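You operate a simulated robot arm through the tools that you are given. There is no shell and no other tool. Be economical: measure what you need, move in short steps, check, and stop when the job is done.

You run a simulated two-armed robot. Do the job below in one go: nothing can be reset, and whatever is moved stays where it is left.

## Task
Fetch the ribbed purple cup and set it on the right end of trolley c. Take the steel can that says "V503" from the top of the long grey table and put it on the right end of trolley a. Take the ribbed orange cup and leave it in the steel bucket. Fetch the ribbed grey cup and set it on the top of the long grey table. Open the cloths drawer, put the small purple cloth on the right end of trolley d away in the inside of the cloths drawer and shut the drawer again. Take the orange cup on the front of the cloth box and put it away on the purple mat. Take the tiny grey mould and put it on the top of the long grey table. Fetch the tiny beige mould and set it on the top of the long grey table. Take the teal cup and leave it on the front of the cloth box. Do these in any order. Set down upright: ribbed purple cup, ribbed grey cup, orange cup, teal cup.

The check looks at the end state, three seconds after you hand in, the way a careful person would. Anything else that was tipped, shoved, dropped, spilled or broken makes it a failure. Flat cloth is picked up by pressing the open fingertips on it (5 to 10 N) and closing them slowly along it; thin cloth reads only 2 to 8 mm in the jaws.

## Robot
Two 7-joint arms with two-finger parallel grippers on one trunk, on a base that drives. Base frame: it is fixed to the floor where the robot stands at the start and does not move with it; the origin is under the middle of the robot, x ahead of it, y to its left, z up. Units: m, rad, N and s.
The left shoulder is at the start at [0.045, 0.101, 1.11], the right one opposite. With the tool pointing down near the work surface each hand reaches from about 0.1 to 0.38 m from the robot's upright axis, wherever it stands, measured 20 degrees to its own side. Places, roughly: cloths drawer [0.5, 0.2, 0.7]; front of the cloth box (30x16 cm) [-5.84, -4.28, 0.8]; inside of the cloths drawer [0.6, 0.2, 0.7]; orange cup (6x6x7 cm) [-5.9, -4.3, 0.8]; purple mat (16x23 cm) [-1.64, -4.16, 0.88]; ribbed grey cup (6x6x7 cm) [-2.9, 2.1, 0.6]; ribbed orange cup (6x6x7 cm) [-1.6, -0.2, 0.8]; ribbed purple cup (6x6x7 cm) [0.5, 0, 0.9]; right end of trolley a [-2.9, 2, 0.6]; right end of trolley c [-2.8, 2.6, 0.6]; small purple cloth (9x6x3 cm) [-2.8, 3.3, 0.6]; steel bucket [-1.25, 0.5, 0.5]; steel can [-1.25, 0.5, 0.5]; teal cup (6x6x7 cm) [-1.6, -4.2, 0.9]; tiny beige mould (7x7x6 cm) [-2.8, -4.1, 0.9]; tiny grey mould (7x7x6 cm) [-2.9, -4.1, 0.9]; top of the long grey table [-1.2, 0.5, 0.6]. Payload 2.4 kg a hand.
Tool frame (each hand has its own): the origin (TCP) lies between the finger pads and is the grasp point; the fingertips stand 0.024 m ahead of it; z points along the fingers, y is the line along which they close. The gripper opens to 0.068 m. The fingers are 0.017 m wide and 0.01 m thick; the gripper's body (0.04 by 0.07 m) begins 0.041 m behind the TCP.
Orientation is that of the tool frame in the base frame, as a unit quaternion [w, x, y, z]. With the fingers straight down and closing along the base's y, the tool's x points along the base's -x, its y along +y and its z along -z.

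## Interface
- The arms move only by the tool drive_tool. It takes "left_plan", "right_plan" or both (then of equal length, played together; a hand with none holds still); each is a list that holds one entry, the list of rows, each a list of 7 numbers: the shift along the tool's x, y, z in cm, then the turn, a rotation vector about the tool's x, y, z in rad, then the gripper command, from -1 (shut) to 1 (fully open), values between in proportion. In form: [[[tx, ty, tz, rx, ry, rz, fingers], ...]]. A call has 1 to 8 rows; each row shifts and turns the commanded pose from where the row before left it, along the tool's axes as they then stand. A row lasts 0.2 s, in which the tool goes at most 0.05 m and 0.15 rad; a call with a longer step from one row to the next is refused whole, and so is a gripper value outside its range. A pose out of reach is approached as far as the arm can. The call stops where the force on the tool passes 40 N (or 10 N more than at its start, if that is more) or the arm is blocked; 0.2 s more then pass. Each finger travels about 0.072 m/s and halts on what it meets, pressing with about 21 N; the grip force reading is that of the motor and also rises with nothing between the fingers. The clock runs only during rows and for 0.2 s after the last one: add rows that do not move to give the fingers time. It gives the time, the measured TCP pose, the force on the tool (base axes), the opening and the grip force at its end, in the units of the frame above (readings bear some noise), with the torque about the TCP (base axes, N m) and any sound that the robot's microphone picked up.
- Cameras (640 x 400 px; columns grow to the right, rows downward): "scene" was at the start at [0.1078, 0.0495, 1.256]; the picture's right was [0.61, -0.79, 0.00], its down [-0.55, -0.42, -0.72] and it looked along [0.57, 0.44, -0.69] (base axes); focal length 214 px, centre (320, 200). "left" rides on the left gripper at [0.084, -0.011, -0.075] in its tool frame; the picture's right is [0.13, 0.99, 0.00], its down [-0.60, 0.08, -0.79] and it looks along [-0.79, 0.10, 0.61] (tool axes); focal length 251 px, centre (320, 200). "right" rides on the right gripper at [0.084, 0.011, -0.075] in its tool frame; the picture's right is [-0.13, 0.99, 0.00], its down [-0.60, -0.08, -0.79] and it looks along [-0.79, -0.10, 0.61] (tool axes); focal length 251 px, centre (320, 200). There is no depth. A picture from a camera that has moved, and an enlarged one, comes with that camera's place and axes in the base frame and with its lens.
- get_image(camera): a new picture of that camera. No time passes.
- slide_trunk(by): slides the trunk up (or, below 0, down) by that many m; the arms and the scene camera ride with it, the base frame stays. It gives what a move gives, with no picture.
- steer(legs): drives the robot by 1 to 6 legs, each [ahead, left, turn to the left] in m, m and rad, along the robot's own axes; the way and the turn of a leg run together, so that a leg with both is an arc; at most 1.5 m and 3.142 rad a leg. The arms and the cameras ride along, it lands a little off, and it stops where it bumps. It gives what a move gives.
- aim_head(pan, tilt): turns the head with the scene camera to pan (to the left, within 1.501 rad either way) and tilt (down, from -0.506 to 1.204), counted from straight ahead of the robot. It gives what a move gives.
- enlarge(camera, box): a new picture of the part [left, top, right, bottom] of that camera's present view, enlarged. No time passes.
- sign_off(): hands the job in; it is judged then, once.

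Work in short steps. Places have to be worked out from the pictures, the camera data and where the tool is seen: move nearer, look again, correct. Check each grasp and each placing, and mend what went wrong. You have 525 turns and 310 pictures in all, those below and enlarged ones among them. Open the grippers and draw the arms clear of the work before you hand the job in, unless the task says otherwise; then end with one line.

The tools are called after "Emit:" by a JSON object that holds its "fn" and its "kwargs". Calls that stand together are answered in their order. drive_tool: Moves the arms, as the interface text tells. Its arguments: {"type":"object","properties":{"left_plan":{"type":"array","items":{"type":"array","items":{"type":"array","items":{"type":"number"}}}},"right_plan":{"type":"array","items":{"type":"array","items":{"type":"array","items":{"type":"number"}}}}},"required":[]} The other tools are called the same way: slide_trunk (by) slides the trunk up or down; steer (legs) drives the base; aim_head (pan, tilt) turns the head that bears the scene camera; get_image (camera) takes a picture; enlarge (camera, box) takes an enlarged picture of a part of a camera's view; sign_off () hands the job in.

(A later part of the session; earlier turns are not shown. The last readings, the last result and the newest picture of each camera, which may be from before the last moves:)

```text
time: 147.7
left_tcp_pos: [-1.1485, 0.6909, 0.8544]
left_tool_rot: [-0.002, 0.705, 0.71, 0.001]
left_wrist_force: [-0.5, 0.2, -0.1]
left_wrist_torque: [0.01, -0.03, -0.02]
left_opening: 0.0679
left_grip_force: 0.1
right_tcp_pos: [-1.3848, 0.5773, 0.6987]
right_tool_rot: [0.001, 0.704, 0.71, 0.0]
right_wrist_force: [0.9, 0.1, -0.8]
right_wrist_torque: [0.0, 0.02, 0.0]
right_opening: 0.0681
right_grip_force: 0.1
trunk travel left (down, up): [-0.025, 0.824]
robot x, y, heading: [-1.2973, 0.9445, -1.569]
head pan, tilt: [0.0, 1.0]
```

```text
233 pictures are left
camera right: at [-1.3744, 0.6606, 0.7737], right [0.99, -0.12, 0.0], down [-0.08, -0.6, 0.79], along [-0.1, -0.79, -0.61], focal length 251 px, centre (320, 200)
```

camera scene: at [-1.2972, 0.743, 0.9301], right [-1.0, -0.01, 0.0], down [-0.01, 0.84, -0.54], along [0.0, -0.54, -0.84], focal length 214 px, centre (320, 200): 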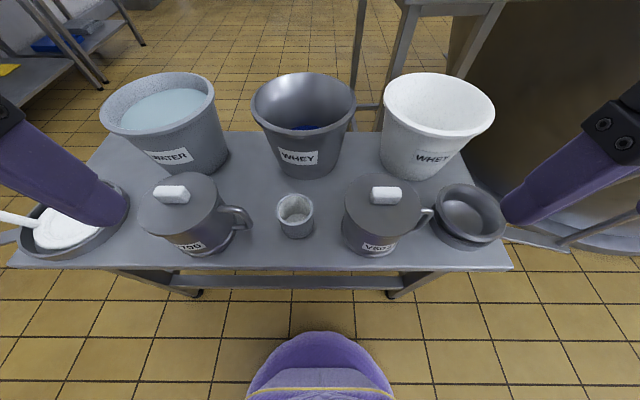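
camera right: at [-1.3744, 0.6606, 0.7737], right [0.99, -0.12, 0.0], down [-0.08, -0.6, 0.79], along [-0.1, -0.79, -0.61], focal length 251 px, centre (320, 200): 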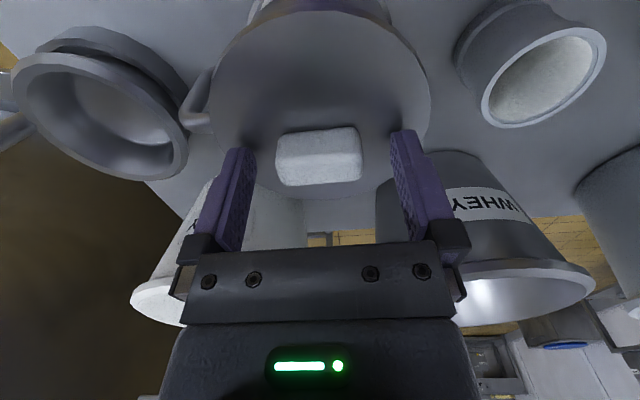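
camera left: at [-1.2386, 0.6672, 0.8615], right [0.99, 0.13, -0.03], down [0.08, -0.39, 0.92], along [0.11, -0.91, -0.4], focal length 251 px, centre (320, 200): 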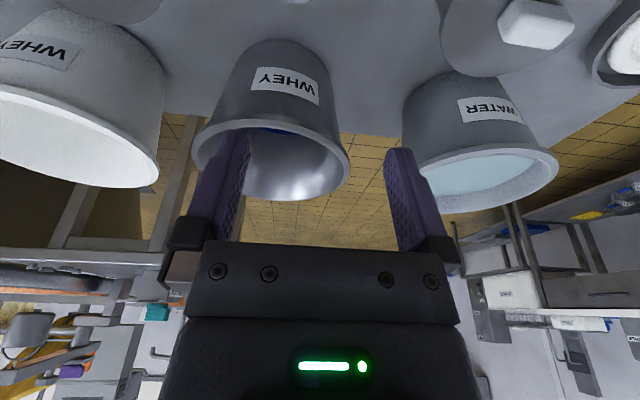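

Emit:
{"fn": "drive_tool", "kwargs": {"right_plan": [[[0, 0, 0.3, 0, 0, 0, 1], [0, 0, 0.3, 0, 0, 0, 1], [0, 0, 0, 0, 0, 0, 1]]]}}

Emit:
{"fn": "get_image", "kwargs": {"camera": "right"}}

```text
time: 148.3
left_tcp_pos: [-1.1491, 0.692, 0.8553]
left_tool_rot: [0.0, 0.706, 0.709, -0.002]
left_wrist_force: [-0.9, -0.5, 0.2]
left_wrist_torque: [0.01, 0.0, 0.02]
left_opening: 0.068
left_grip_force: 0.1
right_tcp_pos: [-1.3865, 0.5762, 0.6947]
right_tool_rot: [0.006, 0.705, 0.709, -0.003]
right_wrist_force: [-1.8, 4.7, 28.3]
right_wrist_torque: [0.26, 0.58, -0.03]
right_opening: 0.0682
right_grip_force: 0.0
trunk travel left (down, up): [-0.025, 0.824]
robot x, y, heading: [-1.2964, 0.9437, -1.567]
head pan, tilt: [0.0, 1.0]
stopped in row 3 (right hand): the force on the tool passed its limit at 43 N (the readings are from after the stop); the commanded pose is now the measured one
```

```text
232 pictures are left
camera right: at [-1.3748, 0.6613, 0.7702], right [0.99, -0.12, 0.01], down [-0.08, -0.59, 0.8], along [-0.1, -0.79, -0.6], focal length 251 px, centre (320, 200)
```

right: 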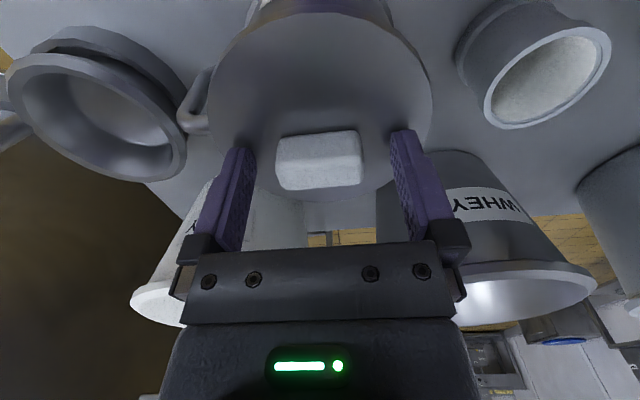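

Tips reached the lid (z≈0.671). Back off 3 mm, close on the knob.

Emit:
{"fn": "drive_tool", "kwargs": {"right_plan": [[[0, 0, -0.4, 0, 0, 0, 1], [0, 0, 0, 0, 0, 0, 0.5], [0, 0, 0, 0, 0, 0, 0], [0, 0, 0, 0, 0, 0, -1], [0, 0, 0, 0, 0, 0, -1]]]}}

Emit:
{"fn": "get_image", "kwargs": {"camera": "right"}}

```text
time: 149.5
left_tcp_pos: [-1.1491, 0.6903, 0.8543]
left_tool_rot: [-0.001, 0.705, 0.709, 0.001]
left_wrist_force: [-0.7, -0.5, -0.5]
left_wrist_torque: [0.02, -0.01, 0.01]
left_opening: 0.068
left_grip_force: 0.0
right_tcp_pos: [-1.3853, 0.5749, 0.6983]
right_tool_rot: [0.004, 0.705, 0.709, -0.001]
right_wrist_force: [0.2, -0.4, -3.6]
right_wrist_torque: [0.0, -0.04, -0.01]
right_opening: 0.0394
right_grip_force: 20.6
trunk travel left (down, up): [-0.025, 0.824]
robot x, y, heading: [-1.2951, 0.9419, -1.565]
head pan, tilt: [0.0, 1.0]
```

```text
231 pictures are left
camera right: at [-1.3748, 0.6601, 0.7723], right [0.99, -0.12, 0.0], down [-0.08, -0.6, 0.8], along [-0.1, -0.79, -0.6], focal length 251 px, centre (320, 200)
```

right: 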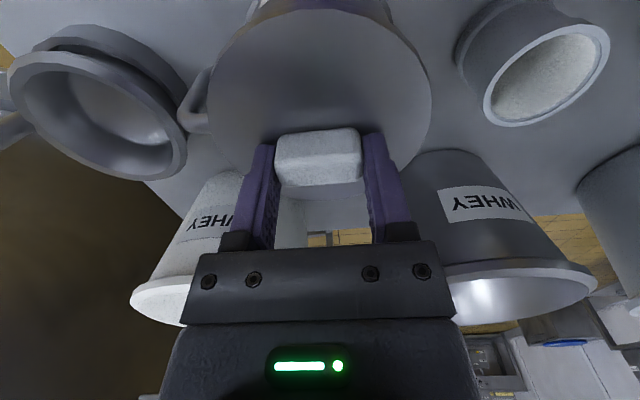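

Knob gripped (39 mm). Lift 2 cm and check whether the whole can comes.

Emit:
{"fn": "drive_tool", "kwargs": {"right_plan": [[[0, 0, -0.5, 0, 0, 0, -1], [0, 0, -0.5, 0, 0, 0, -1], [0, 0, -1, 0, 0, 0, -1], [0, 0, 0, 0, 0, 0, -1]]]}}

Emit:
{"fn": "get_image", "kwargs": {"camera": "scene"}}

```text
time: 150.5
left_tcp_pos: [-1.1486, 0.6901, 0.8551]
left_tool_rot: [-0.001, 0.704, 0.71, 0.001]
left_wrist_force: [0.5, -0.1, -0.8]
left_wrist_torque: [-0.02, 0.02, 0.01]
left_opening: 0.0681
left_grip_force: 0.0
right_tcp_pos: [-1.3854, 0.5743, 0.7187]
right_tool_rot: [0.003, 0.705, 0.709, -0.001]
right_wrist_force: [0.2, 0.9, -3.8]
right_wrist_torque: [-0.02, 0.01, 0.04]
right_opening: 0.0395
right_grip_force: 21.6
trunk travel left (down, up): [-0.025, 0.824]
robot x, y, heading: [-1.2962, 0.9421, -1.566]
head pan, tilt: [0.0, 1.0]
```

```text
230 pictures are left
camera scene: at [-1.2971, 0.743, 0.93], right [-1.0, -0.01, 0.0], down [-0.01, 0.84, -0.54], along [0.0, -0.54, -0.84], focal length 214 px, centre (320, 200)
```

scene: 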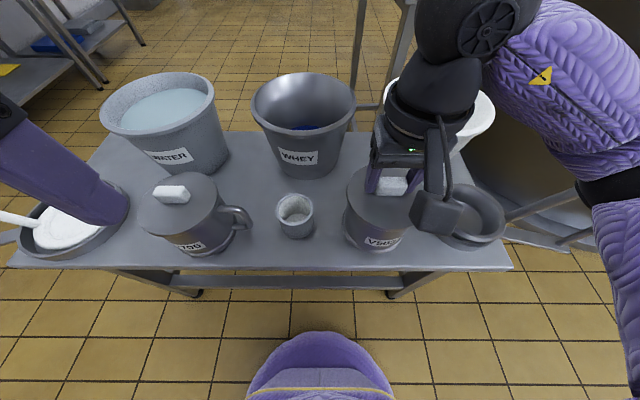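

Emit:
{"fn": "drive_tool", "kwargs": {"right_plan": [[[0, 0, -3, 0, 0, 0, -1], [0, 0, -4, 0, 0, 0, -1], [0, 0, -4, 0, 0, 0, -1], [0, 0, 0, 0, 0, 0, -1]]]}}

Emit:
{"fn": "get_image", "kwargs": {"camera": "scene"}}

```text
time: 151.5
left_tcp_pos: [-1.1484, 0.6907, 0.8551]
left_tool_rot: [-0.001, 0.705, 0.709, 0.001]
left_wrist_force: [0.0, -0.3, 0.4]
left_wrist_torque: [0.0, 0.01, 0.0]
left_opening: 0.068
left_grip_force: 0.3
right_tcp_pos: [-1.384, 0.5741, 0.8286]
right_tool_rot: [0.003, 0.705, 0.709, 0.0]
right_wrist_force: [0.3, -0.4, -3.3]
right_wrist_torque: [0.0, -0.01, 0.03]
right_opening: 0.0394
right_grip_force: 20.6
trunk travel left (down, up): [-0.025, 0.824]
robot x, y, heading: [-1.2982, 0.9442, -1.563]
head pan, tilt: [0.0, 1.0]
```

```text
229 pictures are left
camera scene: at [-1.2971, 0.743, 0.93], right [-1.0, -0.01, 0.0], down [-0.01, 0.84, -0.54], along [0.0, -0.54, -0.84], focal length 214 px, centre (320, 200)
```

scene: 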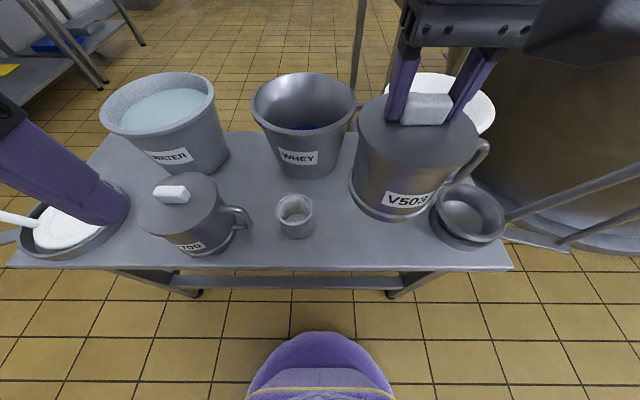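

The whole can lifts. I raise the trunk, pull the hand in a bit and back away.

Emit:
{"fn": "slide_trunk", "kwargs": {"by": 0.2}}

Emit:
{"fn": "drive_tool", "kwargs": {"right_plan": [[[4, 0, 0, 0, 0, 0, -1], [4, 0, 0, 0, 0, 0, -1], [2, 0, 0, 0, 0, 0, -1]]]}}

Emit:
{"fn": "steer", "kwargs": {"legs": [[-0.4, 0, 0], [0, 0, -1.57]]}}

Emit:
{"fn": "aim_head", "kwargs": {"pan": 0, "tilt": 0.6}}

Emit:
{"fn": "get_image", "kwargs": {"camera": "scene"}}

```text
time: 153.7
left_tcp_pos: [-1.1483, 0.6901, 1.0554]
left_tool_rot: [-0.002, 0.705, 0.709, -0.001]
left_wrist_force: [0.5, -0.1, -0.6]
left_wrist_torque: [0.02, 0.02, -0.03]
left_opening: 0.068
left_grip_force: 0.1
right_tcp_pos: [-1.3862, 0.5759, 1.028]
right_tool_rot: [0.003, 0.705, 0.709, -0.002]
right_wrist_force: [0.1, 0.2, -4.2]
right_wrist_torque: [-0.02, -0.04, 0.03]
right_opening: 0.0394
right_grip_force: 20.5
trunk travel left (down, up): [-0.225, 0.624]
robot x, y, heading: [-1.2981, 0.9445, -1.567]
head pan, tilt: [0.0, 1.0]
```

```text
time: 154.5
left_tcp_pos: [-1.1473, 0.6901, 1.0551]
left_tool_rot: [-0.001, 0.705, 0.709, 0.001]
left_wrist_force: [-0.3, -0.5, -0.2]
left_wrist_torque: [0.02, 0.01, 0.01]
left_opening: 0.068
left_grip_force: 0.1
right_tcp_pos: [-1.3853, 0.6767, 1.0268]
right_tool_rot: [0.005, 0.704, 0.71, -0.002]
right_wrist_force: [1.0, -0.3, -1.0]
right_wrist_torque: [-0.01, 0.0, 0.01]
right_opening: 0.0396
right_grip_force: 20.8
trunk travel left (down, up): [-0.225, 0.624]
robot x, y, heading: [-1.2981, 0.9445, -1.572]
head pan, tilt: [0.0, 1.0]
heard: snap
```

```text
time: 160.8
left_tcp_pos: [-1.553, 1.1961, 1.0555]
left_tool_rot: [0.001, 1.0, -0.002, 0.0]
left_wrist_force: [0.0, 0.3, 0.7]
left_wrist_torque: [0.01, 0.0, 0.01]
left_opening: 0.068
left_grip_force: 0.1
right_tcp_pos: [-1.5643, 1.4324, 1.0277]
right_tool_rot: [0.002, 1.0, -0.003, -0.004]
right_wrist_force: [-0.6, 0.0, -0.9]
right_wrist_torque: [0.0, 0.01, 0.04]
right_opening: 0.0397
right_grip_force: 21.2
trunk travel left (down, up): [-0.225, 0.624]
robot x, y, heading: [-1.2994, 1.3409, 3.134]
head pan, tilt: [0.0, 1.0]
```

```text
time: 161.7
left_tcp_pos: [-1.5549, 1.1948, 1.055]
left_tool_rot: [0.0, 1.0, -0.001, 0.001]
left_wrist_force: [0.3, 0.5, -0.2]
left_wrist_torque: [-0.03, 0.01, -0.02]
left_opening: 0.0682
left_grip_force: 0.1
right_tcp_pos: [-1.5638, 1.4334, 1.0269]
right_tool_rot: [0.001, 1.0, -0.003, -0.004]
right_wrist_force: [-0.2, -0.1, -0.3]
right_wrist_torque: [-0.01, 0.0, 0.0]
right_opening: 0.0392
right_grip_force: 20.6
trunk travel left (down, up): [-0.225, 0.624]
robot x, y, heading: [-1.3024, 1.3413, 3.139]
head pan, tilt: [0.0, 0.6]
```

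```text
228 pictures are left
camera scene: at [-1.4552, 1.3414, 1.1686], right [0.0, 1.0, 0.0], down [0.57, 0.0, -0.82], along [-0.82, 0.0, -0.57], focal length 214 px, centre (320, 200)
```

scene: 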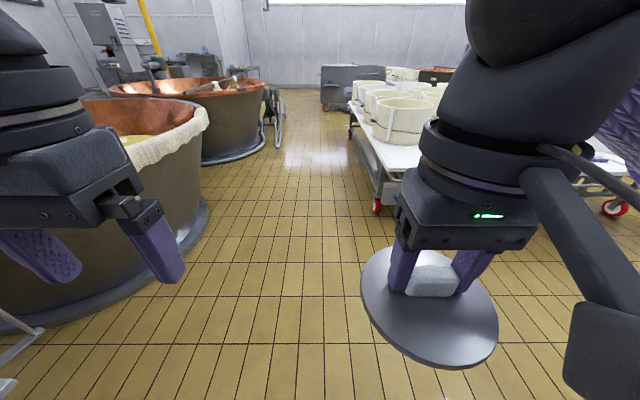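

A "snap" – only the lid is in the hand now; the can body must have come off. I turn back to look for it.

Emit:
{"fn": "steer", "kwargs": {"legs": [[0, 0, 1.57]]}}

Emit:
{"fn": "aim_head", "kwargs": {"pan": 0.15, "tilt": 0.85}}

Emit:
{"fn": "get_image", "kwargs": {"camera": "scene"}}

```text
time: 165.9
left_tcp_pos: [-1.158, 1.0849, 1.0542]
left_tool_rot: [-0.001, 0.714, 0.7, 0.0]
left_wrist_force: [-0.1, 0.0, 1.0]
left_wrist_torque: [0.0, -0.01, 0.03]
left_opening: 0.0678
left_grip_force: 0.1
right_tcp_pos: [-1.3956, 1.0789, 1.0274]
right_tool_rot: [0.004, 0.715, 0.699, -0.001]
right_wrist_force: [0.0, -0.2, -0.3]
right_wrist_torque: [0.0, 0.0, 0.04]
right_opening: 0.0397
right_grip_force: 21.0
trunk travel left (down, up): [-0.225, 0.624]
robot x, y, heading: [-1.3023, 1.3434, -1.592]
head pan, tilt: [0.0, 0.6]
```

```text
time: 166.7
left_tcp_pos: [-1.1585, 1.0856, 1.0562]
left_tool_rot: [0.0, 0.715, 0.7, 0.0]
left_wrist_force: [-0.1, 0.5, -0.1]
left_wrist_torque: [0.03, 0.0, -0.01]
left_opening: 0.0681
left_grip_force: 0.1
right_tcp_pos: [-1.3966, 1.0788, 1.0264]
right_tool_rot: [0.004, 0.715, 0.7, -0.001]
right_wrist_force: [-0.4, -0.2, -0.6]
right_wrist_torque: [-0.01, -0.01, -0.03]
right_opening: 0.0393
right_grip_force: 21.0
trunk travel left (down, up): [-0.225, 0.624]
robot x, y, heading: [-1.3003, 1.3438, -1.588]
head pan, tilt: [0.15, 0.85]
```

```text
227 pictures are left
camera scene: at [-1.2924, 1.1975, 1.1478], right [-0.99, -0.13, 0.0], down [-0.1, 0.74, -0.66], along [0.08, -0.65, -0.75], focal length 214 px, centre (320, 200)
```

scene: 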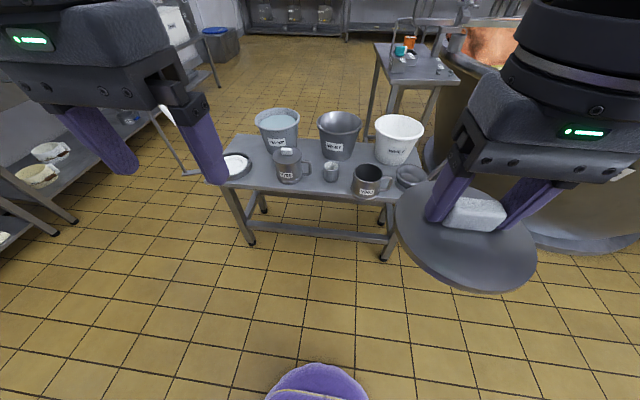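

The can body stands upright back on the table. Enlarge to check.

Emit:
{"fn": "enlarge", "kwargs": {"camera": "scene", "box": [220, 90, 440, 210]}}

```text
2.91 times, centred on (330, 150) of scene
camera zoom: at [-1.2924, 1.1975, 1.1478], right [-0.99, -0.13, 0.0], down [-0.1, 0.74, -0.66], along [0.08, -0.65, -0.75], focal length 624 px, centre (291, 346)
```

zoom: 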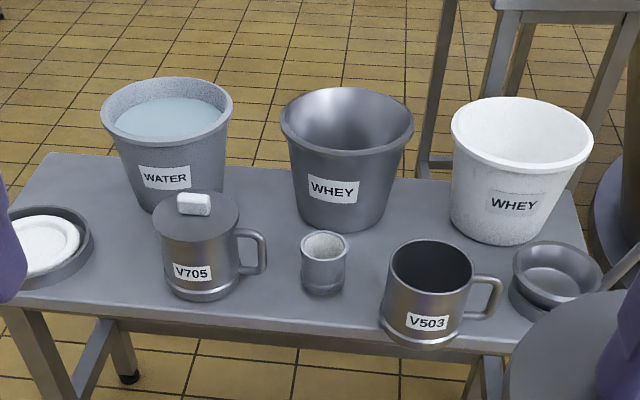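

Can V503 now stands at about (-1.387, 0.64) close to the table's front edge; it's empty. I'll pinch its left wall deep with the left hand, keeping the lid in the right hand. Move the right hand aside/up and approach.

Emit:
{"fn": "drive_tool", "kwargs": {"right_plan": [[[2, -3, -3, 0, 0, 0, -1], [2, -3, -3, 0, 0, 0, -1]]], "left_plan": [[[0, 0, 0, 0, 0, 0, 0.2], [0, 0, 0, 0, 0, 0, 0.2]]]}}

Emit:
{"fn": "steer", "kwargs": {"legs": [[0.22, -0.08, 0.018]]}}

Emit:
{"fn": "aim_head", "kwargs": {"pan": 0, "tilt": 0.95}}

Emit:
{"fn": "get_image", "kwargs": {"camera": "scene"}}

Emit:
{"fn": "get_image", "kwargs": {"camera": "left"}}

```text
time: 167.3
left_tcp_pos: [-1.1572, 1.0865, 1.0539]
left_tool_rot: [0.0, 0.714, 0.7, 0.0]
left_wrist_force: [-0.9, -0.3, 0.0]
left_wrist_torque: [0.03, 0.0, -0.01]
left_opening: 0.0408
left_grip_force: 0.0
right_tcp_pos: [-1.4587, 1.1226, 1.0835]
right_tool_rot: [0.005, 0.715, 0.699, -0.002]
right_wrist_force: [-0.5, -0.8, -0.1]
right_wrist_torque: [-0.02, -0.01, -0.02]
right_opening: 0.0395
right_grip_force: 21.2
trunk travel left (down, up): [-0.225, 0.624]
robot x, y, heading: [-1.3008, 1.3399, -1.593]
head pan, tilt: [0.15, 0.85]
```

```text
time: 169.0
left_tcp_pos: [-1.2377, 0.8705, 1.0557]
left_tool_rot: [0.0, 0.709, 0.705, 0.001]
left_wrist_force: [0.5, -0.2, -0.1]
left_wrist_torque: [-0.04, 0.03, 0.0]
left_opening: 0.0409
left_grip_force: 0.0
right_tcp_pos: [-1.5377, 0.9028, 1.0834]
right_tool_rot: [0.004, 0.71, 0.705, -0.001]
right_wrist_force: [-0.3, 0.0, -1.0]
right_wrist_torque: [-0.01, -0.03, 0.01]
right_opening: 0.0391
right_grip_force: 20.5
trunk travel left (down, up): [-0.225, 0.624]
robot x, y, heading: [-1.3825, 1.1278, -1.58]
head pan, tilt: [0.15, 0.85]
```

```text
time: 169.7
left_tcp_pos: [-1.2378, 0.8708, 1.055]
left_tool_rot: [-0.001, 0.709, 0.705, 0.001]
left_wrist_force: [-0.5, -0.6, -0.2]
left_wrist_torque: [0.01, 0.0, 0.01]
left_opening: 0.041
left_grip_force: 0.0
right_tcp_pos: [-1.5364, 0.9029, 1.0811]
right_tool_rot: [0.004, 0.71, 0.704, 0.0]
right_wrist_force: [0.5, -0.8, -0.8]
right_wrist_torque: [-0.02, 0.0, 0.01]
right_opening: 0.0394
right_grip_force: 20.8
trunk travel left (down, up): [-0.225, 0.624]
robot x, y, heading: [-1.382, 1.1247, -1.574]
head pan, tilt: [0.0, 0.949]
```

```text
225 pictures are left
camera scene: at [-1.3845, 0.9855, 1.1403], right [-1.0, 0.01, 0.0], down [0.0, 0.81, -0.58], along [0.0, -0.58, -0.81], focal length 214 px, centre (320, 200)
```

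scene: 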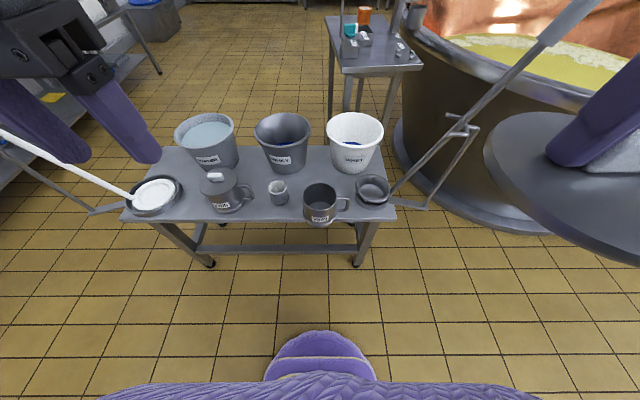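

```text
224 pictures are left
camera left: at [-1.2468, 0.9553, 1.1301], right [0.99, 0.12, 0.0], down [0.08, -0.61, 0.79], along [0.1, -0.79, -0.61], focal length 251 px, centre (320, 200)
```

left: 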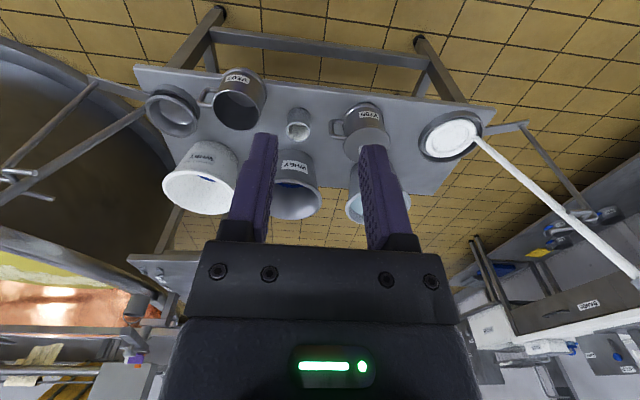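

Emit:
{"fn": "steer", "kwargs": {"legs": [[0.13, 0, 0]]}}

Emit:
{"fn": "drive_tool", "kwargs": {"left_plan": [[[-3, -3, 1, 0, 0, 0, 0.2], [-3, -3, 1, 0, 0, 0, 0.2], [-2.5, -2, 1, 0, 0, 0, 0.2], [-1, -1, 1, 0, 0, 0, 0.2]]]}}

Emit:
{"fn": "slide_trunk", "kwargs": {"by": -0.2}}

Emit:
{"fn": "get_image", "kwargs": {"camera": "scene"}}

Emit:
{"fn": "get_image", "kwargs": {"camera": "left"}}

```text
time: 171.0
left_tcp_pos: [-1.2388, 0.7422, 1.0551]
left_tool_rot: [-0.001, 0.709, 0.705, 0.001]
left_wrist_force: [-0.5, -0.1, -0.5]
left_wrist_torque: [-0.04, 0.02, 0.02]
left_opening: 0.0407
left_grip_force: 0.1
right_tcp_pos: [-1.5375, 0.7744, 1.0841]
right_tool_rot: [0.004, 0.71, 0.705, -0.001]
right_wrist_force: [0.5, 0.9, -0.5]
right_wrist_torque: [0.0, 0.01, -0.02]
right_opening: 0.0394
right_grip_force: 21.3
trunk travel left (down, up): [-0.225, 0.624]
robot x, y, heading: [-1.3825, 0.9962, -1.583]
head pan, tilt: [0.0, 0.949]
```

```text
time: 172.0
left_tcp_pos: [-1.304, 0.6517, 1.0108]
left_tool_rot: [-0.001, 0.708, 0.706, -0.001]
left_wrist_force: [-0.6, -0.4, -0.2]
left_wrist_torque: [-0.03, 0.0, -0.03]
left_opening: 0.0408
left_grip_force: 0.0
left hand out of reach, approached as far as the arm can: row 3, 4
right_tcp_pos: [-1.5384, 0.7754, 1.0828]
right_tool_rot: [0.003, 0.71, 0.704, -0.001]
right_wrist_force: [0.2, 0.0, -0.4]
right_wrist_torque: [0.0, 0.03, 0.0]
right_opening: 0.0395
right_grip_force: 20.6
trunk travel left (down, up): [-0.225, 0.624]
robot x, y, heading: [-1.3863, 0.9959, -1.58]
head pan, tilt: [0.0, 0.949]
```

```text
time: 174.2
left_tcp_pos: [-1.3038, 0.6528, 0.8121]
left_tool_rot: [0.0, 0.709, 0.705, 0.001]
left_wrist_force: [-0.7, 0.4, -0.8]
left_wrist_torque: [0.02, -0.01, 0.0]
left_opening: 0.0409
left_grip_force: 0.2
right_tcp_pos: [-1.5375, 0.7761, 0.883]
right_tool_rot: [0.004, 0.71, 0.704, -0.002]
right_wrist_force: [0.6, 0.0, -0.8]
right_wrist_torque: [-0.01, 0.03, -0.03]
right_opening: 0.0395
right_grip_force: 20.7
trunk travel left (down, up): [-0.025, 0.824]
robot x, y, heading: [-1.3858, 0.9982, -1.575]
head pan, tilt: [0.0, 0.949]
```

```text
223 pictures are left
camera scene: at [-1.386, 0.7936, 0.9338], right [-1.0, 0.01, 0.0], down [0.01, 0.81, -0.58], along [0.0, -0.58, -0.81], focal length 214 px, centre (320, 200)
```

scene: 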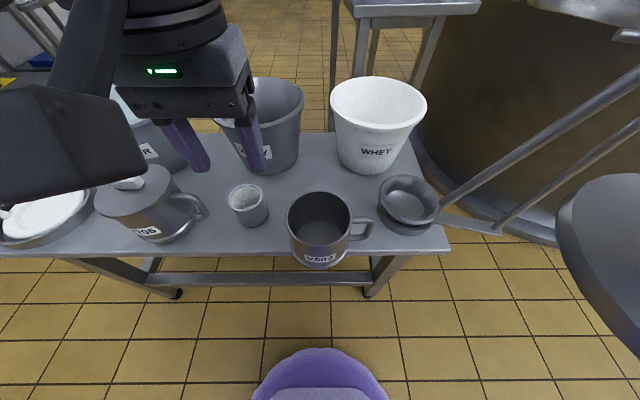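

```text
222 pictures are left
camera left: at [-1.3135, 0.7382, 0.8872], right [0.99, 0.12, 0.0], down [0.07, -0.61, 0.79], along [0.1, -0.79, -0.61], focal length 251 px, centre (320, 200)
```

left: 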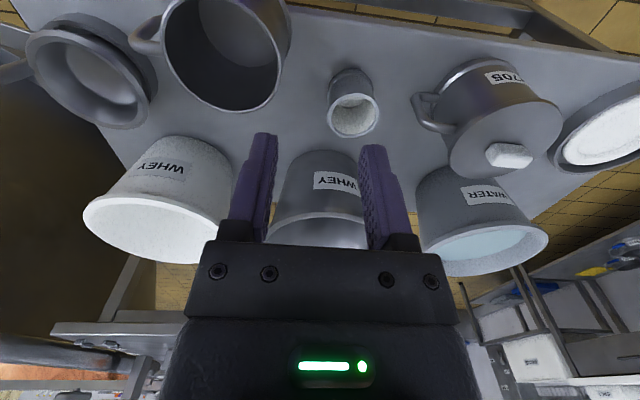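

Emit:
{"fn": "drive_tool", "kwargs": {"left_plan": [[[-0.9, -1.5, 2, 0, 0, 0, 0.2], [-0.9, -1.5, 2.5, 0, 0, 0, 0.2], [0, 0, 4, 0, 0, 0, 0.2], [0, 0, 0, 0, 0, 0, 0.2]]]}}

Emit:
{"fn": "get_image", "kwargs": {"camera": "left"}}

Emit:
{"fn": "get_image", "kwargs": {"camera": "scene"}}

```text
time: 175.2
left_tcp_pos: [-1.3254, 0.6304, 0.7255]
left_tool_rot: [-0.001, 0.71, 0.704, 0.0]
left_wrist_force: [-0.2, 0.0, 0.1]
left_wrist_torque: [0.0, 0.0, -0.02]
left_opening: 0.0408
left_grip_force: 0.1
left hand out of reach, approached as far as the arm can: row 2
right_tcp_pos: [-1.5387, 0.7748, 0.8837]
right_tool_rot: [0.004, 0.71, 0.704, -0.001]
right_wrist_force: [-0.9, -0.1, -0.5]
right_wrist_torque: [0.05, 0.0, 0.0]
right_opening: 0.0395
right_grip_force: 21.1
trunk travel left (down, up): [-0.025, 0.824]
robot x, y, heading: [-1.384, 0.9963, -1.573]
head pan, tilt: [0.0, 0.949]
```

```text
221 pictures are left
camera left: at [-1.3353, 0.7148, 0.8004], right [0.99, 0.12, 0.0], down [0.08, -0.61, 0.79], along [0.1, -0.79, -0.61], focal length 251 px, centre (320, 200)
```

left: 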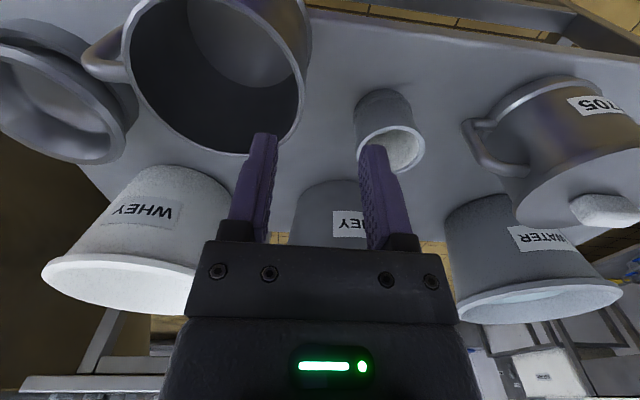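

```text
220 pictures are left
camera scene: at [-1.386, 0.7935, 0.9337], right [-1.0, 0.01, 0.0], down [0.01, 0.81, -0.58], along [0.0, -0.58, -0.81], focal length 214 px, centre (320, 200)
```

scene: 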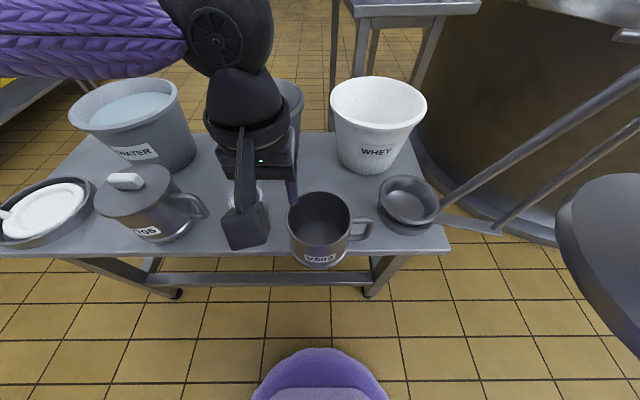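

Wall at (-1.336, 0.629). Shift base 1 cm right to centre, then descend with wall between fingers.

Emit:
{"fn": "steer", "kwargs": {"legs": [[0, -0.01, 0]]}}

Emit:
{"fn": "drive_tool", "kwargs": {"left_plan": [[[0, 0, 3, 0, 0, 0, 0.2], [0, 0, 1.5, 0, 0, 0, 0.2], [0, 0, 0, 0, 0, 0, 0.2]]]}}

Emit:
{"fn": "get_image", "kwargs": {"camera": "left"}}

```text
time: 175.9
left_tcp_pos: [-1.3371, 0.6305, 0.7253]
left_tool_rot: [0.0, 0.71, 0.704, 0.0]
left_wrist_force: [-0.3, -0.1, 0.1]
left_wrist_torque: [-0.01, 0.0, -0.01]
left_opening: 0.041
left_grip_force: 0.1
right_tcp_pos: [-1.5487, 0.7756, 0.8831]
right_tool_rot: [0.003, 0.71, 0.704, -0.001]
right_wrist_force: [0.3, 0.8, -0.7]
right_wrist_torque: [0.0, 0.01, 0.0]
right_opening: 0.0394
right_grip_force: 21.0
trunk travel left (down, up): [-0.025, 0.824]
robot x, y, heading: [-1.3958, 0.9984, -1.577]
head pan, tilt: [0.0, 0.949]
```

```text
time: 176.7
left_tcp_pos: [-1.3351, 0.6293, 0.6792]
left_tool_rot: [-0.001, 0.709, 0.705, 0.001]
left_wrist_force: [0.1, 0.9, 0.5]
left_wrist_torque: [-0.01, 0.02, 0.0]
left_opening: 0.0408
left_grip_force: 0.1
right_tcp_pos: [-1.5475, 0.775, 0.8828]
right_tool_rot: [0.004, 0.71, 0.704, -0.002]
right_wrist_force: [0.3, -0.1, 0.3]
right_wrist_torque: [0.02, 0.01, 0.0]
right_opening: 0.0392
right_grip_force: 20.7
trunk travel left (down, up): [-0.025, 0.824]
robot x, y, heading: [-1.3919, 0.9983, -1.58]
head pan, tilt: [0.0, 0.949]
```

```text
219 pictures are left
camera left: at [-1.3444, 0.7128, 0.7552], right [0.99, 0.12, 0.0], down [0.08, -0.61, 0.79], along [0.1, -0.79, -0.61], focal length 251 px, centre (320, 200)
```

left: 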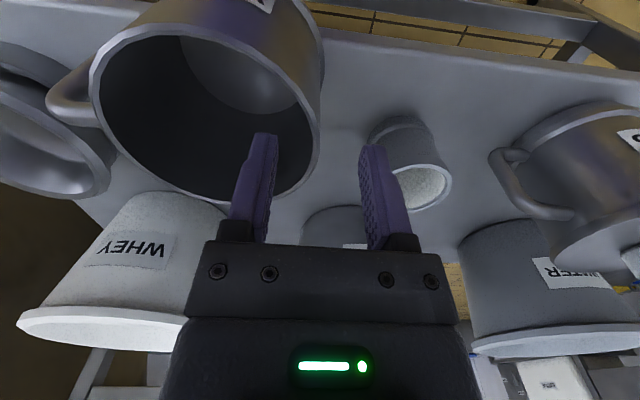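

Emit:
{"fn": "drive_tool", "kwargs": {"left_plan": [[[0, 0, 2, 0, 0, 0, 0.2], [0, 0, 1.5, 0, 0, 0, 0.2], [0, 0, 0.8, 0, 0, 0, 0.2], [0, 0, 0, 0, 0, 0, 0.2]]]}}

Emit:
{"fn": "get_image", "kwargs": {"camera": "left"}}

Emit:
{"fn": "get_image", "kwargs": {"camera": "scene"}}

```text
time: 177.7
left_tcp_pos: [-1.3357, 0.6275, 0.6375]
left_tool_rot: [-0.001, 0.709, 0.705, 0.002]
left_wrist_force: [0.2, -0.3, 0.6]
left_wrist_torque: [-0.02, -0.01, -0.02]
left_opening: 0.0408
left_grip_force: 0.0
right_tcp_pos: [-1.5488, 0.7746, 0.8824]
right_tool_rot: [0.004, 0.71, 0.704, -0.001]
right_wrist_force: [0.4, 0.5, -0.3]
right_wrist_torque: [-0.02, 0.0, 0.03]
right_opening: 0.0394
right_grip_force: 20.5
trunk travel left (down, up): [-0.025, 0.824]
robot x, y, heading: [-1.3966, 0.9967, -1.577]
head pan, tilt: [0.0, 0.949]
```

```text
218 pictures are left
camera left: at [-1.3449, 0.7131, 0.7127], right [0.99, 0.12, 0.0], down [0.08, -0.61, 0.79], along [0.1, -0.79, -0.61], focal length 251 px, centre (320, 200)
```

left: 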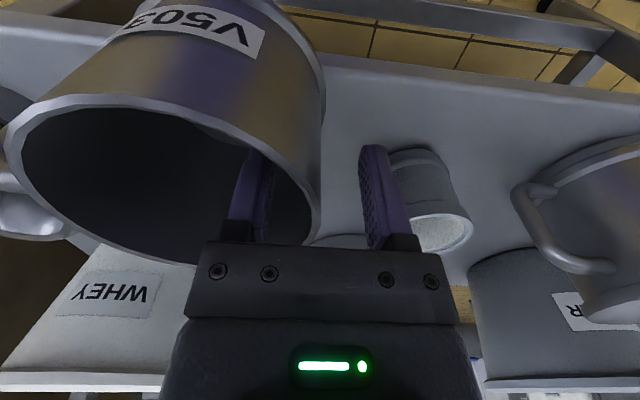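

```text
217 pictures are left
camera scene: at [-1.3964, 0.7936, 0.9337], right [-1.0, 0.01, 0.0], down [0.01, 0.81, -0.58], along [0.0, -0.58, -0.81], focal length 214 px, centre (320, 200)
```

scene: 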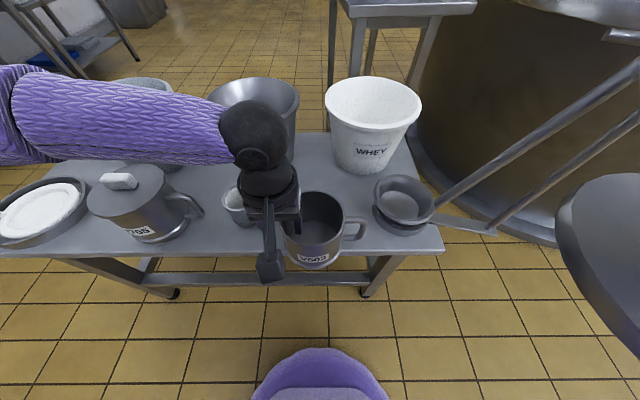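

Wall is between fingers, deep. Close.

Emit:
{"fn": "drive_tool", "kwargs": {"left_plan": [[[0, 0, 0, 0, 0, 0, -0.2], [0, 0, 0, 0, 0, 0, -0.6], [0, 0, 0, 0, 0, 0, -1], [0, 0, 0, 0, 0, 0, -1], [0, 0, -0.5, 0, 0, 0, -1], [0, 0, -0.5, 0, 0, 0, -1], [0, 0, -0.5, 0, 0, 0, -1]]]}}

Emit:
{"fn": "get_image", "kwargs": {"camera": "left"}}

Emit:
{"fn": "get_image", "kwargs": {"camera": "scene"}}

```text
time: 179.3
left_tcp_pos: [-1.3359, 0.6287, 0.6514]
left_tool_rot: [-0.001, 0.709, 0.705, 0.0]
left_wrist_force: [0.0, -0.2, -3.5]
left_wrist_torque: [0.01, -0.2, -0.01]
left_opening: 0.006
left_grip_force: 20.8
right_tcp_pos: [-1.547, 0.7754, 0.882]
right_tool_rot: [0.004, 0.71, 0.705, -0.002]
right_wrist_force: [0.4, -0.6, -0.3]
right_wrist_torque: [0.01, 0.01, 0.02]
right_opening: 0.0392
right_grip_force: 20.8
trunk travel left (down, up): [-0.025, 0.824]
robot x, y, heading: [-1.3947, 0.9985, -1.58]
head pan, tilt: [0.0, 0.949]
```

```text
216 pictures are left
camera left: at [-1.3458, 0.714, 0.7274], right [0.99, 0.12, 0.0], down [0.08, -0.61, 0.79], along [0.1, -0.79, -0.61], focal length 251 px, centre (320, 200)
```

left: 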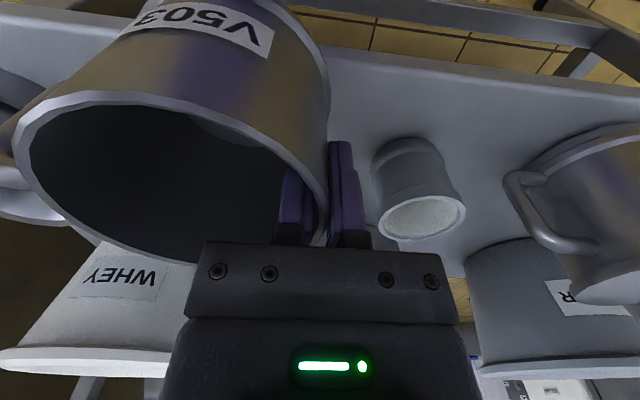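

```text
215 pictures are left
camera scene: at [-1.3963, 0.7935, 0.9336], right [-1.0, 0.01, 0.0], down [0.01, 0.81, -0.58], along [0.0, -0.58, -0.81], focal length 214 px, centre (320, 200)
```

scene: 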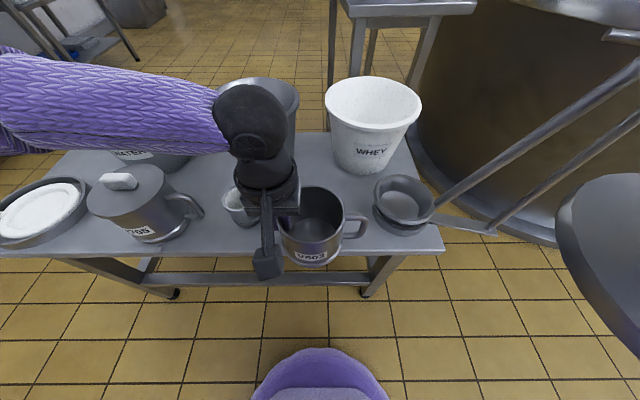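

Can is held securely (3.3 N, small torque). Lift gently, then raise trunk and back away.

Emit:
{"fn": "drive_tool", "kwargs": {"left_plan": [[[0, 0, -1.5, 0, 0, 0, -1], [0, 0, -2, 0, 0, 0, -1], [0, 0, -2, 0, 0, 0, -1], [0, 0, -2, 0, 0, 0, -1], [0, 0, -2, 0, 0, 0, -1], [0, 0, 0, 0, 0, 0, -1]]]}}

Emit:
{"fn": "slide_trunk", "kwargs": {"by": 0.2}}

Emit:
{"fn": "steer", "kwargs": {"legs": [[-0.4, 0, 0]]}}

Emit:
{"fn": "get_image", "kwargs": {"camera": "scene"}}

```text
time: 180.7
left_tcp_pos: [-1.336, 0.6301, 0.7476]
left_tool_rot: [0.0, 0.709, 0.705, 0.001]
left_wrist_force: [0.5, -0.7, -3.1]
left_wrist_torque: [0.0, -0.19, 0.01]
left_opening: 0.006
left_grip_force: 21.1
right_tcp_pos: [-1.5488, 0.7743, 0.8842]
right_tool_rot: [0.004, 0.71, 0.704, -0.001]
right_wrist_force: [0.8, -0.2, -0.7]
right_wrist_torque: [0.03, 0.01, -0.04]
right_opening: 0.0395
right_grip_force: 20.8
trunk travel left (down, up): [-0.025, 0.824]
robot x, y, heading: [-1.3962, 0.9971, -1.577]
head pan, tilt: [0.0, 0.949]
```

```text
time: 182.9
left_tcp_pos: [-1.3346, 0.6641, 0.9974]
left_tool_rot: [0.061, 0.707, 0.702, -0.062]
left_wrist_force: [0.1, -0.5, -3.3]
left_wrist_torque: [0.01, -0.19, 0.0]
left_opening: 0.0062
left_grip_force: 20.7
right_tcp_pos: [-1.5473, 0.7746, 1.0824]
right_tool_rot: [0.004, 0.71, 0.704, -0.001]
right_wrist_force: [-0.7, 0.1, -0.5]
right_wrist_torque: [-0.02, -0.02, 0.0]
right_opening: 0.0392
right_grip_force: 20.7
trunk travel left (down, up): [-0.225, 0.624]
robot x, y, heading: [-1.3895, 0.9974, -1.581]
head pan, tilt: [0.0, 0.949]
```

```text
time: 185.4
left_tcp_pos: [-1.3319, 1.0661, 0.9971]
left_tool_rot: [0.062, 0.706, 0.703, -0.062]
left_wrist_force: [-0.3, 0.3, -3.7]
left_wrist_torque: [0.0, -0.15, 0.0]
left_opening: 0.0062
left_grip_force: 21.1
right_tcp_pos: [-1.5451, 1.1743, 1.0839]
right_tool_rot: [0.004, 0.709, 0.705, -0.001]
right_wrist_force: [0.4, 0.2, -0.3]
right_wrist_torque: [0.04, 0.03, -0.01]
right_opening: 0.0395
right_grip_force: 20.9
trunk travel left (down, up): [-0.225, 0.624]
robot x, y, heading: [-1.3927, 1.3952, -1.576]
head pan, tilt: [0.0, 0.949]
```

```text
214 pictures are left
camera scene: at [-1.3933, 1.257, 1.1403], right [-1.0, 0.0, 0.0], down [0.0, 0.81, -0.58], along [0.0, -0.58, -0.81], focal length 214 px, centre (320, 200)
```

scene: 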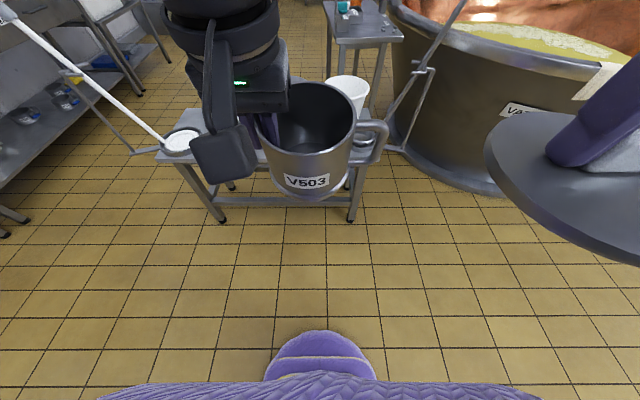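

Held. I restore the tool's tilt, turn to the trolleys and drive to in front of trolley a, staying 0.4 m out first.

Emit:
{"fn": "drive_tool", "kwargs": {"left_plan": [[[0, 0, 0, 0, 0.087, 0, -1], [0, 0, 0, 0, 0.087, 0, -1], [0, 0, 0, 0, 0, 0, -1]]]}}

Emit:
{"fn": "steer", "kwargs": {"legs": [[0, 0, -1.565], [0.55, 0, 0], [0, -0.66, 0]]}}

Emit:
{"fn": "get_image", "kwargs": {"camera": "scene"}}

```text
time: 186.2
left_tcp_pos: [-1.3184, 1.0583, 1.001]
left_tool_rot: [-0.001, 0.708, 0.707, -0.002]
left_wrist_force: [-1.2, 0.0, -2.9]
left_wrist_torque: [-0.01, -0.14, 0.0]
left_opening: 0.0062
left_grip_force: 20.9
left hand out of reach, approached as far as the arm can: row 1, 2
right_tcp_pos: [-1.5461, 1.1743, 1.0845]
right_tool_rot: [0.003, 0.709, 0.705, -0.001]
right_wrist_force: [0.0, 0.2, -0.3]
right_wrist_torque: [0.0, -0.01, -0.01]
right_opening: 0.0396
right_grip_force: 20.8
trunk travel left (down, up): [-0.225, 0.624]
robot x, y, heading: [-1.3888, 1.3953, -1.573]
head pan, tilt: [0.0, 0.949]
```

```text
time: 196.3
left_tcp_pos: [-2.2638, 1.9843, 1.0007]
left_tool_rot: [-0.001, 1.0, -0.006, 0.0]
left_wrist_force: [-0.2, 0.2, -3.3]
left_wrist_torque: [-0.18, -0.02, -0.01]
left_opening: 0.0061
left_grip_force: 20.7
right_tcp_pos: [-2.1447, 2.21, 1.0834]
right_tool_rot: [0.002, 1.0, -0.008, -0.003]
right_wrist_force: [-0.7, -0.4, -0.7]
right_wrist_torque: [-0.01, 0.0, 0.01]
right_opening: 0.0396
right_grip_force: 20.9
trunk travel left (down, up): [-0.225, 0.624]
robot x, y, heading: [-1.9249, 2.0506, 3.131]
head pan, tilt: [0.0, 0.949]
```

```text
213 pictures are left
camera scene: at [-2.0641, 2.0554, 1.1402], right [0.01, 1.0, 0.0], down [0.81, -0.01, -0.58], along [-0.58, 0.01, -0.81], focal length 214 px, centre (320, 200)
```

scene: 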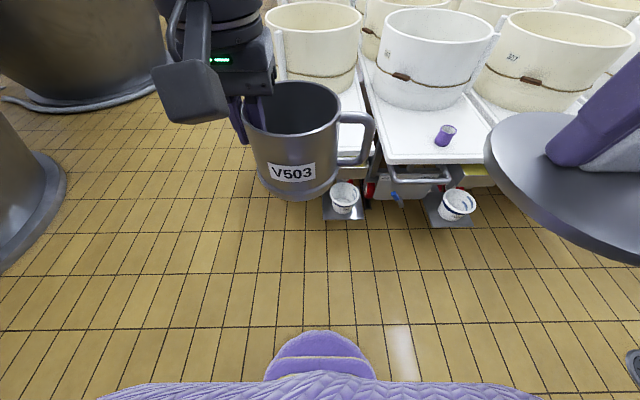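

Emit:
{"fn": "steer", "kwargs": {"legs": [[0.43, 0, 0.01]]}}

Emit:
{"fn": "slide_trunk", "kwargs": {"by": -0.2}}

Emit:
{"fn": "get_image", "kwargs": {"camera": "scene"}}

Emit:
{"fn": "get_image", "kwargs": {"camera": "left"}}

```text
time: 199.0
left_tcp_pos: [-2.6935, 1.9829, 1.001]
left_tool_rot: [-0.002, 1.0, 0.002, 0.0]
left_wrist_force: [-0.3, -0.6, -2.6]
left_wrist_torque: [-0.18, 0.02, -0.02]
left_opening: 0.006
left_grip_force: 21.0
right_tcp_pos: [-2.5781, 2.2098, 1.0829]
right_tool_rot: [0.002, 1.0, -0.001, -0.003]
right_wrist_force: [-0.4, -0.9, -1.4]
right_wrist_torque: [0.0, -0.02, -0.02]
right_opening: 0.0396
right_grip_force: 21.0
trunk travel left (down, up): [-0.225, 0.624]
robot x, y, heading: [-2.3584, 2.0572, 3.143]
head pan, tilt: [0.0, 0.949]
```

```text
time: 201.1
left_tcp_pos: [-2.6926, 1.9831, 0.8001]
left_tool_rot: [-0.002, 1.0, 0.002, -0.002]
left_wrist_force: [0.2, 0.0, -2.5]
left_wrist_torque: [-0.15, 0.01, 0.03]
left_opening: 0.0062
left_grip_force: 20.7
right_tcp_pos: [-2.577, 2.2099, 0.8855]
right_tool_rot: [0.002, 1.0, -0.001, -0.004]
right_wrist_force: [0.4, 0.1, 0.0]
right_wrist_torque: [-0.01, 0.01, 0.02]
right_opening: 0.0392
right_grip_force: 21.3
trunk travel left (down, up): [-0.025, 0.824]
robot x, y, heading: [-2.3544, 2.0563, 3.141]
head pan, tilt: [0.0, 0.949]
```

```text
212 pictures are left
camera scene: at [-2.5579, 2.0564, 0.9337], right [0.0, 1.0, 0.0], down [0.81, 0.0, -0.58], along [-0.58, 0.0, -0.81], focal length 214 px, centre (320, 200)
```

scene: 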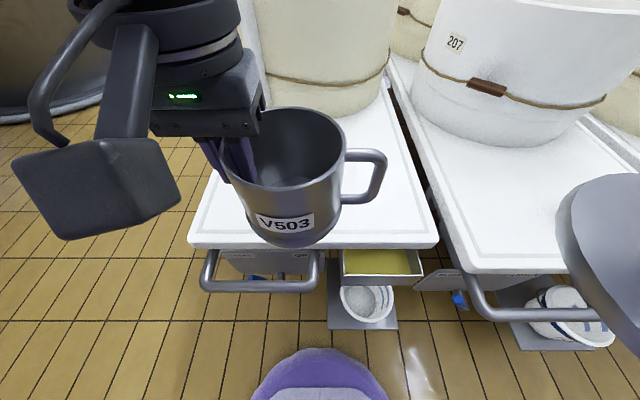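

```text
211 pictures are left
camera left: at [-2.6084, 1.9935, 0.8758], right [0.13, -0.99, 0.0], down [-0.6, -0.08, 0.79], along [-0.79, -0.1, -0.61], focal length 251 px, centre (320, 200)
```

left: 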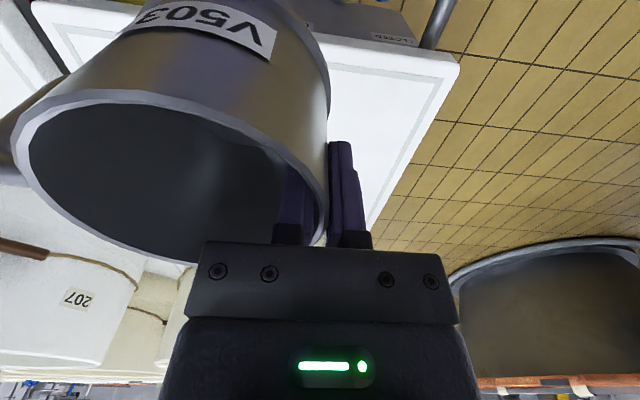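

Trolley a's end edge is at x≈-2.743, y 1.785–2.30. I creep 2 cm closer and extend the left hand to x≈-2.83.

Emit:
{"fn": "steer", "kwargs": {"legs": [[0.02, 0, 0]]}}

Emit:
{"fn": "drive_tool", "kwargs": {"left_plan": [[[-3, 0, 1, 0, 0, 0, -1], [-3, 0, 1, 0, 0, 0, -1], [-3, 0, 1, 0, 0, 0, -1], [-2.8, 0, 2, 0, 0, 0, -1], [0, 0, 0, 0, 0, 0, -1]]]}}

Emit:
{"fn": "get_image", "kwargs": {"camera": "scene"}}

```text
time: 201.9
left_tcp_pos: [-2.7122, 1.9828, 0.7999]
left_tool_rot: [-0.001, 1.0, 0.002, 0.001]
left_wrist_force: [0.5, -1.0, -4.0]
left_wrist_torque: [-0.16, 0.03, -0.01]
left_opening: 0.006
left_grip_force: 20.4
right_tcp_pos: [-2.5966, 2.2096, 0.8839]
right_tool_rot: [0.001, 1.0, 0.0, -0.003]
right_wrist_force: [-0.1, -0.3, -0.2]
right_wrist_torque: [0.01, -0.01, -0.02]
right_opening: 0.0398
right_grip_force: 21.1
trunk travel left (down, up): [-0.025, 0.824]
robot x, y, heading: [-2.3708, 2.0562, -3.143]
head pan, tilt: [0.0, 0.949]
```

```text
time: 203.1
left_tcp_pos: [-2.8202, 1.9551, 0.7497]
left_tool_rot: [-0.002, 1.0, 0.003, 0.0]
left_wrist_force: [0.7, -0.8, -3.0]
left_wrist_torque: [-0.16, 0.0, -0.01]
left_opening: 0.006
left_grip_force: 20.9
left hand out of reach, approached as far as the arm can: row 3
right_tcp_pos: [-2.5978, 2.2108, 0.8832]
right_tool_rot: [0.001, 1.0, 0.0, -0.003]
right_wrist_force: [-0.1, 0.6, -0.9]
right_wrist_torque: [0.02, 0.0, -0.01]
right_opening: 0.0396
right_grip_force: 21.0
trunk travel left (down, up): [-0.025, 0.824]
robot x, y, heading: [-2.372, 2.0583, -3.143]
head pan, tilt: [0.0, 0.949]
```

```text
210 pictures are left
camera scene: at [-2.5779, 2.0563, 0.9336], right [0.0, 1.0, 0.0], down [0.81, 0.0, -0.58], along [-0.58, 0.0, -0.81], focal length 214 px, centre (320, 200)
```

scene: 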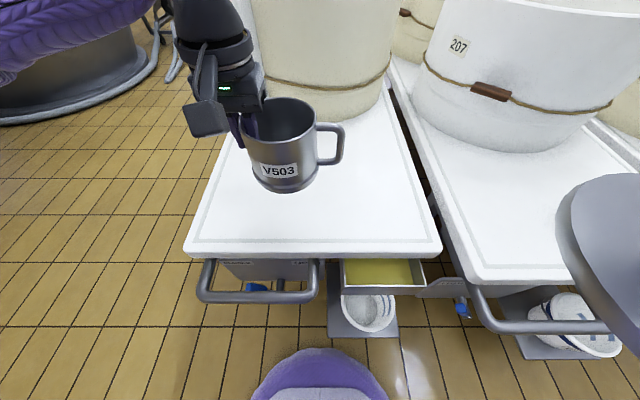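

Good spot. Descend.

Emit:
{"fn": "drive_tool", "kwargs": {"left_plan": [[[0, 0, 3, 0, 0, 0, -1], [0, 0, 3, 0, 0, 0, -1], [0, 0, 3, 0, 0, 0, -1], [0, 0, 2, 0, 0, 0, -1], [0, 0, 0, 0, 0, 0, -1]]]}}

Emit:
{"fn": "get_image", "kwargs": {"camera": "scene"}}

```text
time: 204.3
left_tcp_pos: [-2.8195, 1.9603, 0.6389]
left_tool_rot: [-0.001, 1.0, 0.002, -0.001]
left_wrist_force: [-0.1, -0.1, -3.0]
left_wrist_torque: [-0.11, -0.02, 0.0]
left_opening: 0.0058
left_grip_force: 20.5
right_tcp_pos: [-2.5972, 2.21, 0.8821]
right_tool_rot: [0.001, 1.0, -0.001, -0.004]
right_wrist_force: [0.1, 0.2, -0.7]
right_wrist_torque: [-0.02, -0.02, 0.0]
right_opening: 0.0397
right_grip_force: 21.2
trunk travel left (down, up): [-0.025, 0.824]
robot x, y, heading: [-2.3762, 2.0563, -3.144]
head pan, tilt: [0.0, 0.949]
```

```text
209 pictures are left
camera scene: at [-2.5778, 2.0563, 0.9336], right [0.0, 1.0, 0.0], down [0.81, 0.0, -0.58], along [-0.58, 0.0, -0.81], focal length 214 px, centre (320, 200)
```

scene: 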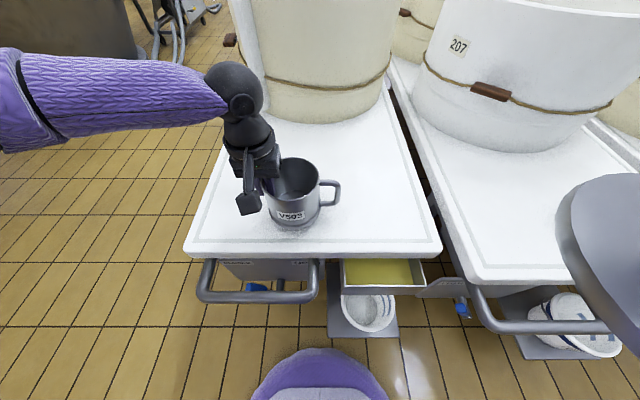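

Emit:
{"fn": "drive_tool", "kwargs": {"left_plan": [[[0, 0, 0.5, 0, 0, 0, -1], [0, 0, 0.4, 0, 0, 0, -1], [0, 0, 0, 0, 0, 0, -1]]]}}

Emit:
{"fn": "drive_tool", "kwargs": {"left_plan": [[[0, 0, 0.3, 0, 0, 0, -1], [0, 0, 0, 0, 0, 0, -1]]]}}

Emit:
{"fn": "drive_tool", "kwargs": {"left_plan": [[[0, 0, 0.2, 0, 0, 0, -1], [0, 0, 0, 0, 0, 0, -1]]]}}

```text
time: 205.1
left_tcp_pos: [-2.8204, 1.9603, 0.6282]
left_tool_rot: [-0.002, 1.0, 0.002, 0.0]
left_wrist_force: [0.7, -0.6, -3.2]
left_wrist_torque: [-0.18, 0.0, 0.03]
left_opening: 0.0064
left_grip_force: 20.8
right_tcp_pos: [-2.5986, 2.2107, 0.8838]
right_tool_rot: [0.002, 1.0, 0.0, -0.003]
right_wrist_force: [0.4, 0.0, -1.3]
right_wrist_torque: [0.01, 0.01, -0.04]
right_opening: 0.0395
right_grip_force: 21.1
trunk travel left (down, up): [-0.025, 0.824]
robot x, y, heading: [-2.3732, 2.055, -3.142]
head pan, tilt: [0.0, 0.949]
```

```text
time: 205.7
left_tcp_pos: [-2.8195, 1.9595, 0.6283]
left_tool_rot: [-0.002, 1.0, 0.002, -0.002]
left_wrist_force: [-0.5, -2.3, 9.0]
left_wrist_torque: [-0.16, -0.27, -0.01]
left_opening: 0.0061
left_grip_force: 21.5
right_tcp_pos: [-2.596, 2.2103, 0.8836]
right_tool_rot: [0.001, 1.0, -0.001, -0.004]
right_wrist_force: [0.2, -0.3, -0.2]
right_wrist_torque: [-0.02, -0.02, 0.01]
right_opening: 0.0396
right_grip_force: 21.0
trunk travel left (down, up): [-0.025, 0.824]
robot x, y, heading: [-2.3738, 2.0593, -3.141]
head pan, tilt: [0.0, 0.949]
```

```text
time: 206.3
left_tcp_pos: [-2.8193, 1.9595, 0.6265]
left_tool_rot: [-0.002, 1.0, 0.002, -0.002]
left_wrist_force: [-3.0, -3.1, 19.6]
left_wrist_torque: [-0.37, -0.05, 0.09]
left_opening: 0.0064
left_grip_force: 20.8
right_tcp_pos: [-2.5972, 2.2092, 0.8834]
right_tool_rot: [0.002, 1.0, 0.0, -0.005]
right_wrist_force: [0.8, 0.2, -0.3]
right_wrist_torque: [-0.02, 0.02, 0.01]
right_opening: 0.0396
right_grip_force: 21.0
trunk travel left (down, up): [-0.025, 0.824]
robot x, y, heading: [-2.3757, 2.0557, -3.142]
head pan, tilt: [0.0, 0.949]
```

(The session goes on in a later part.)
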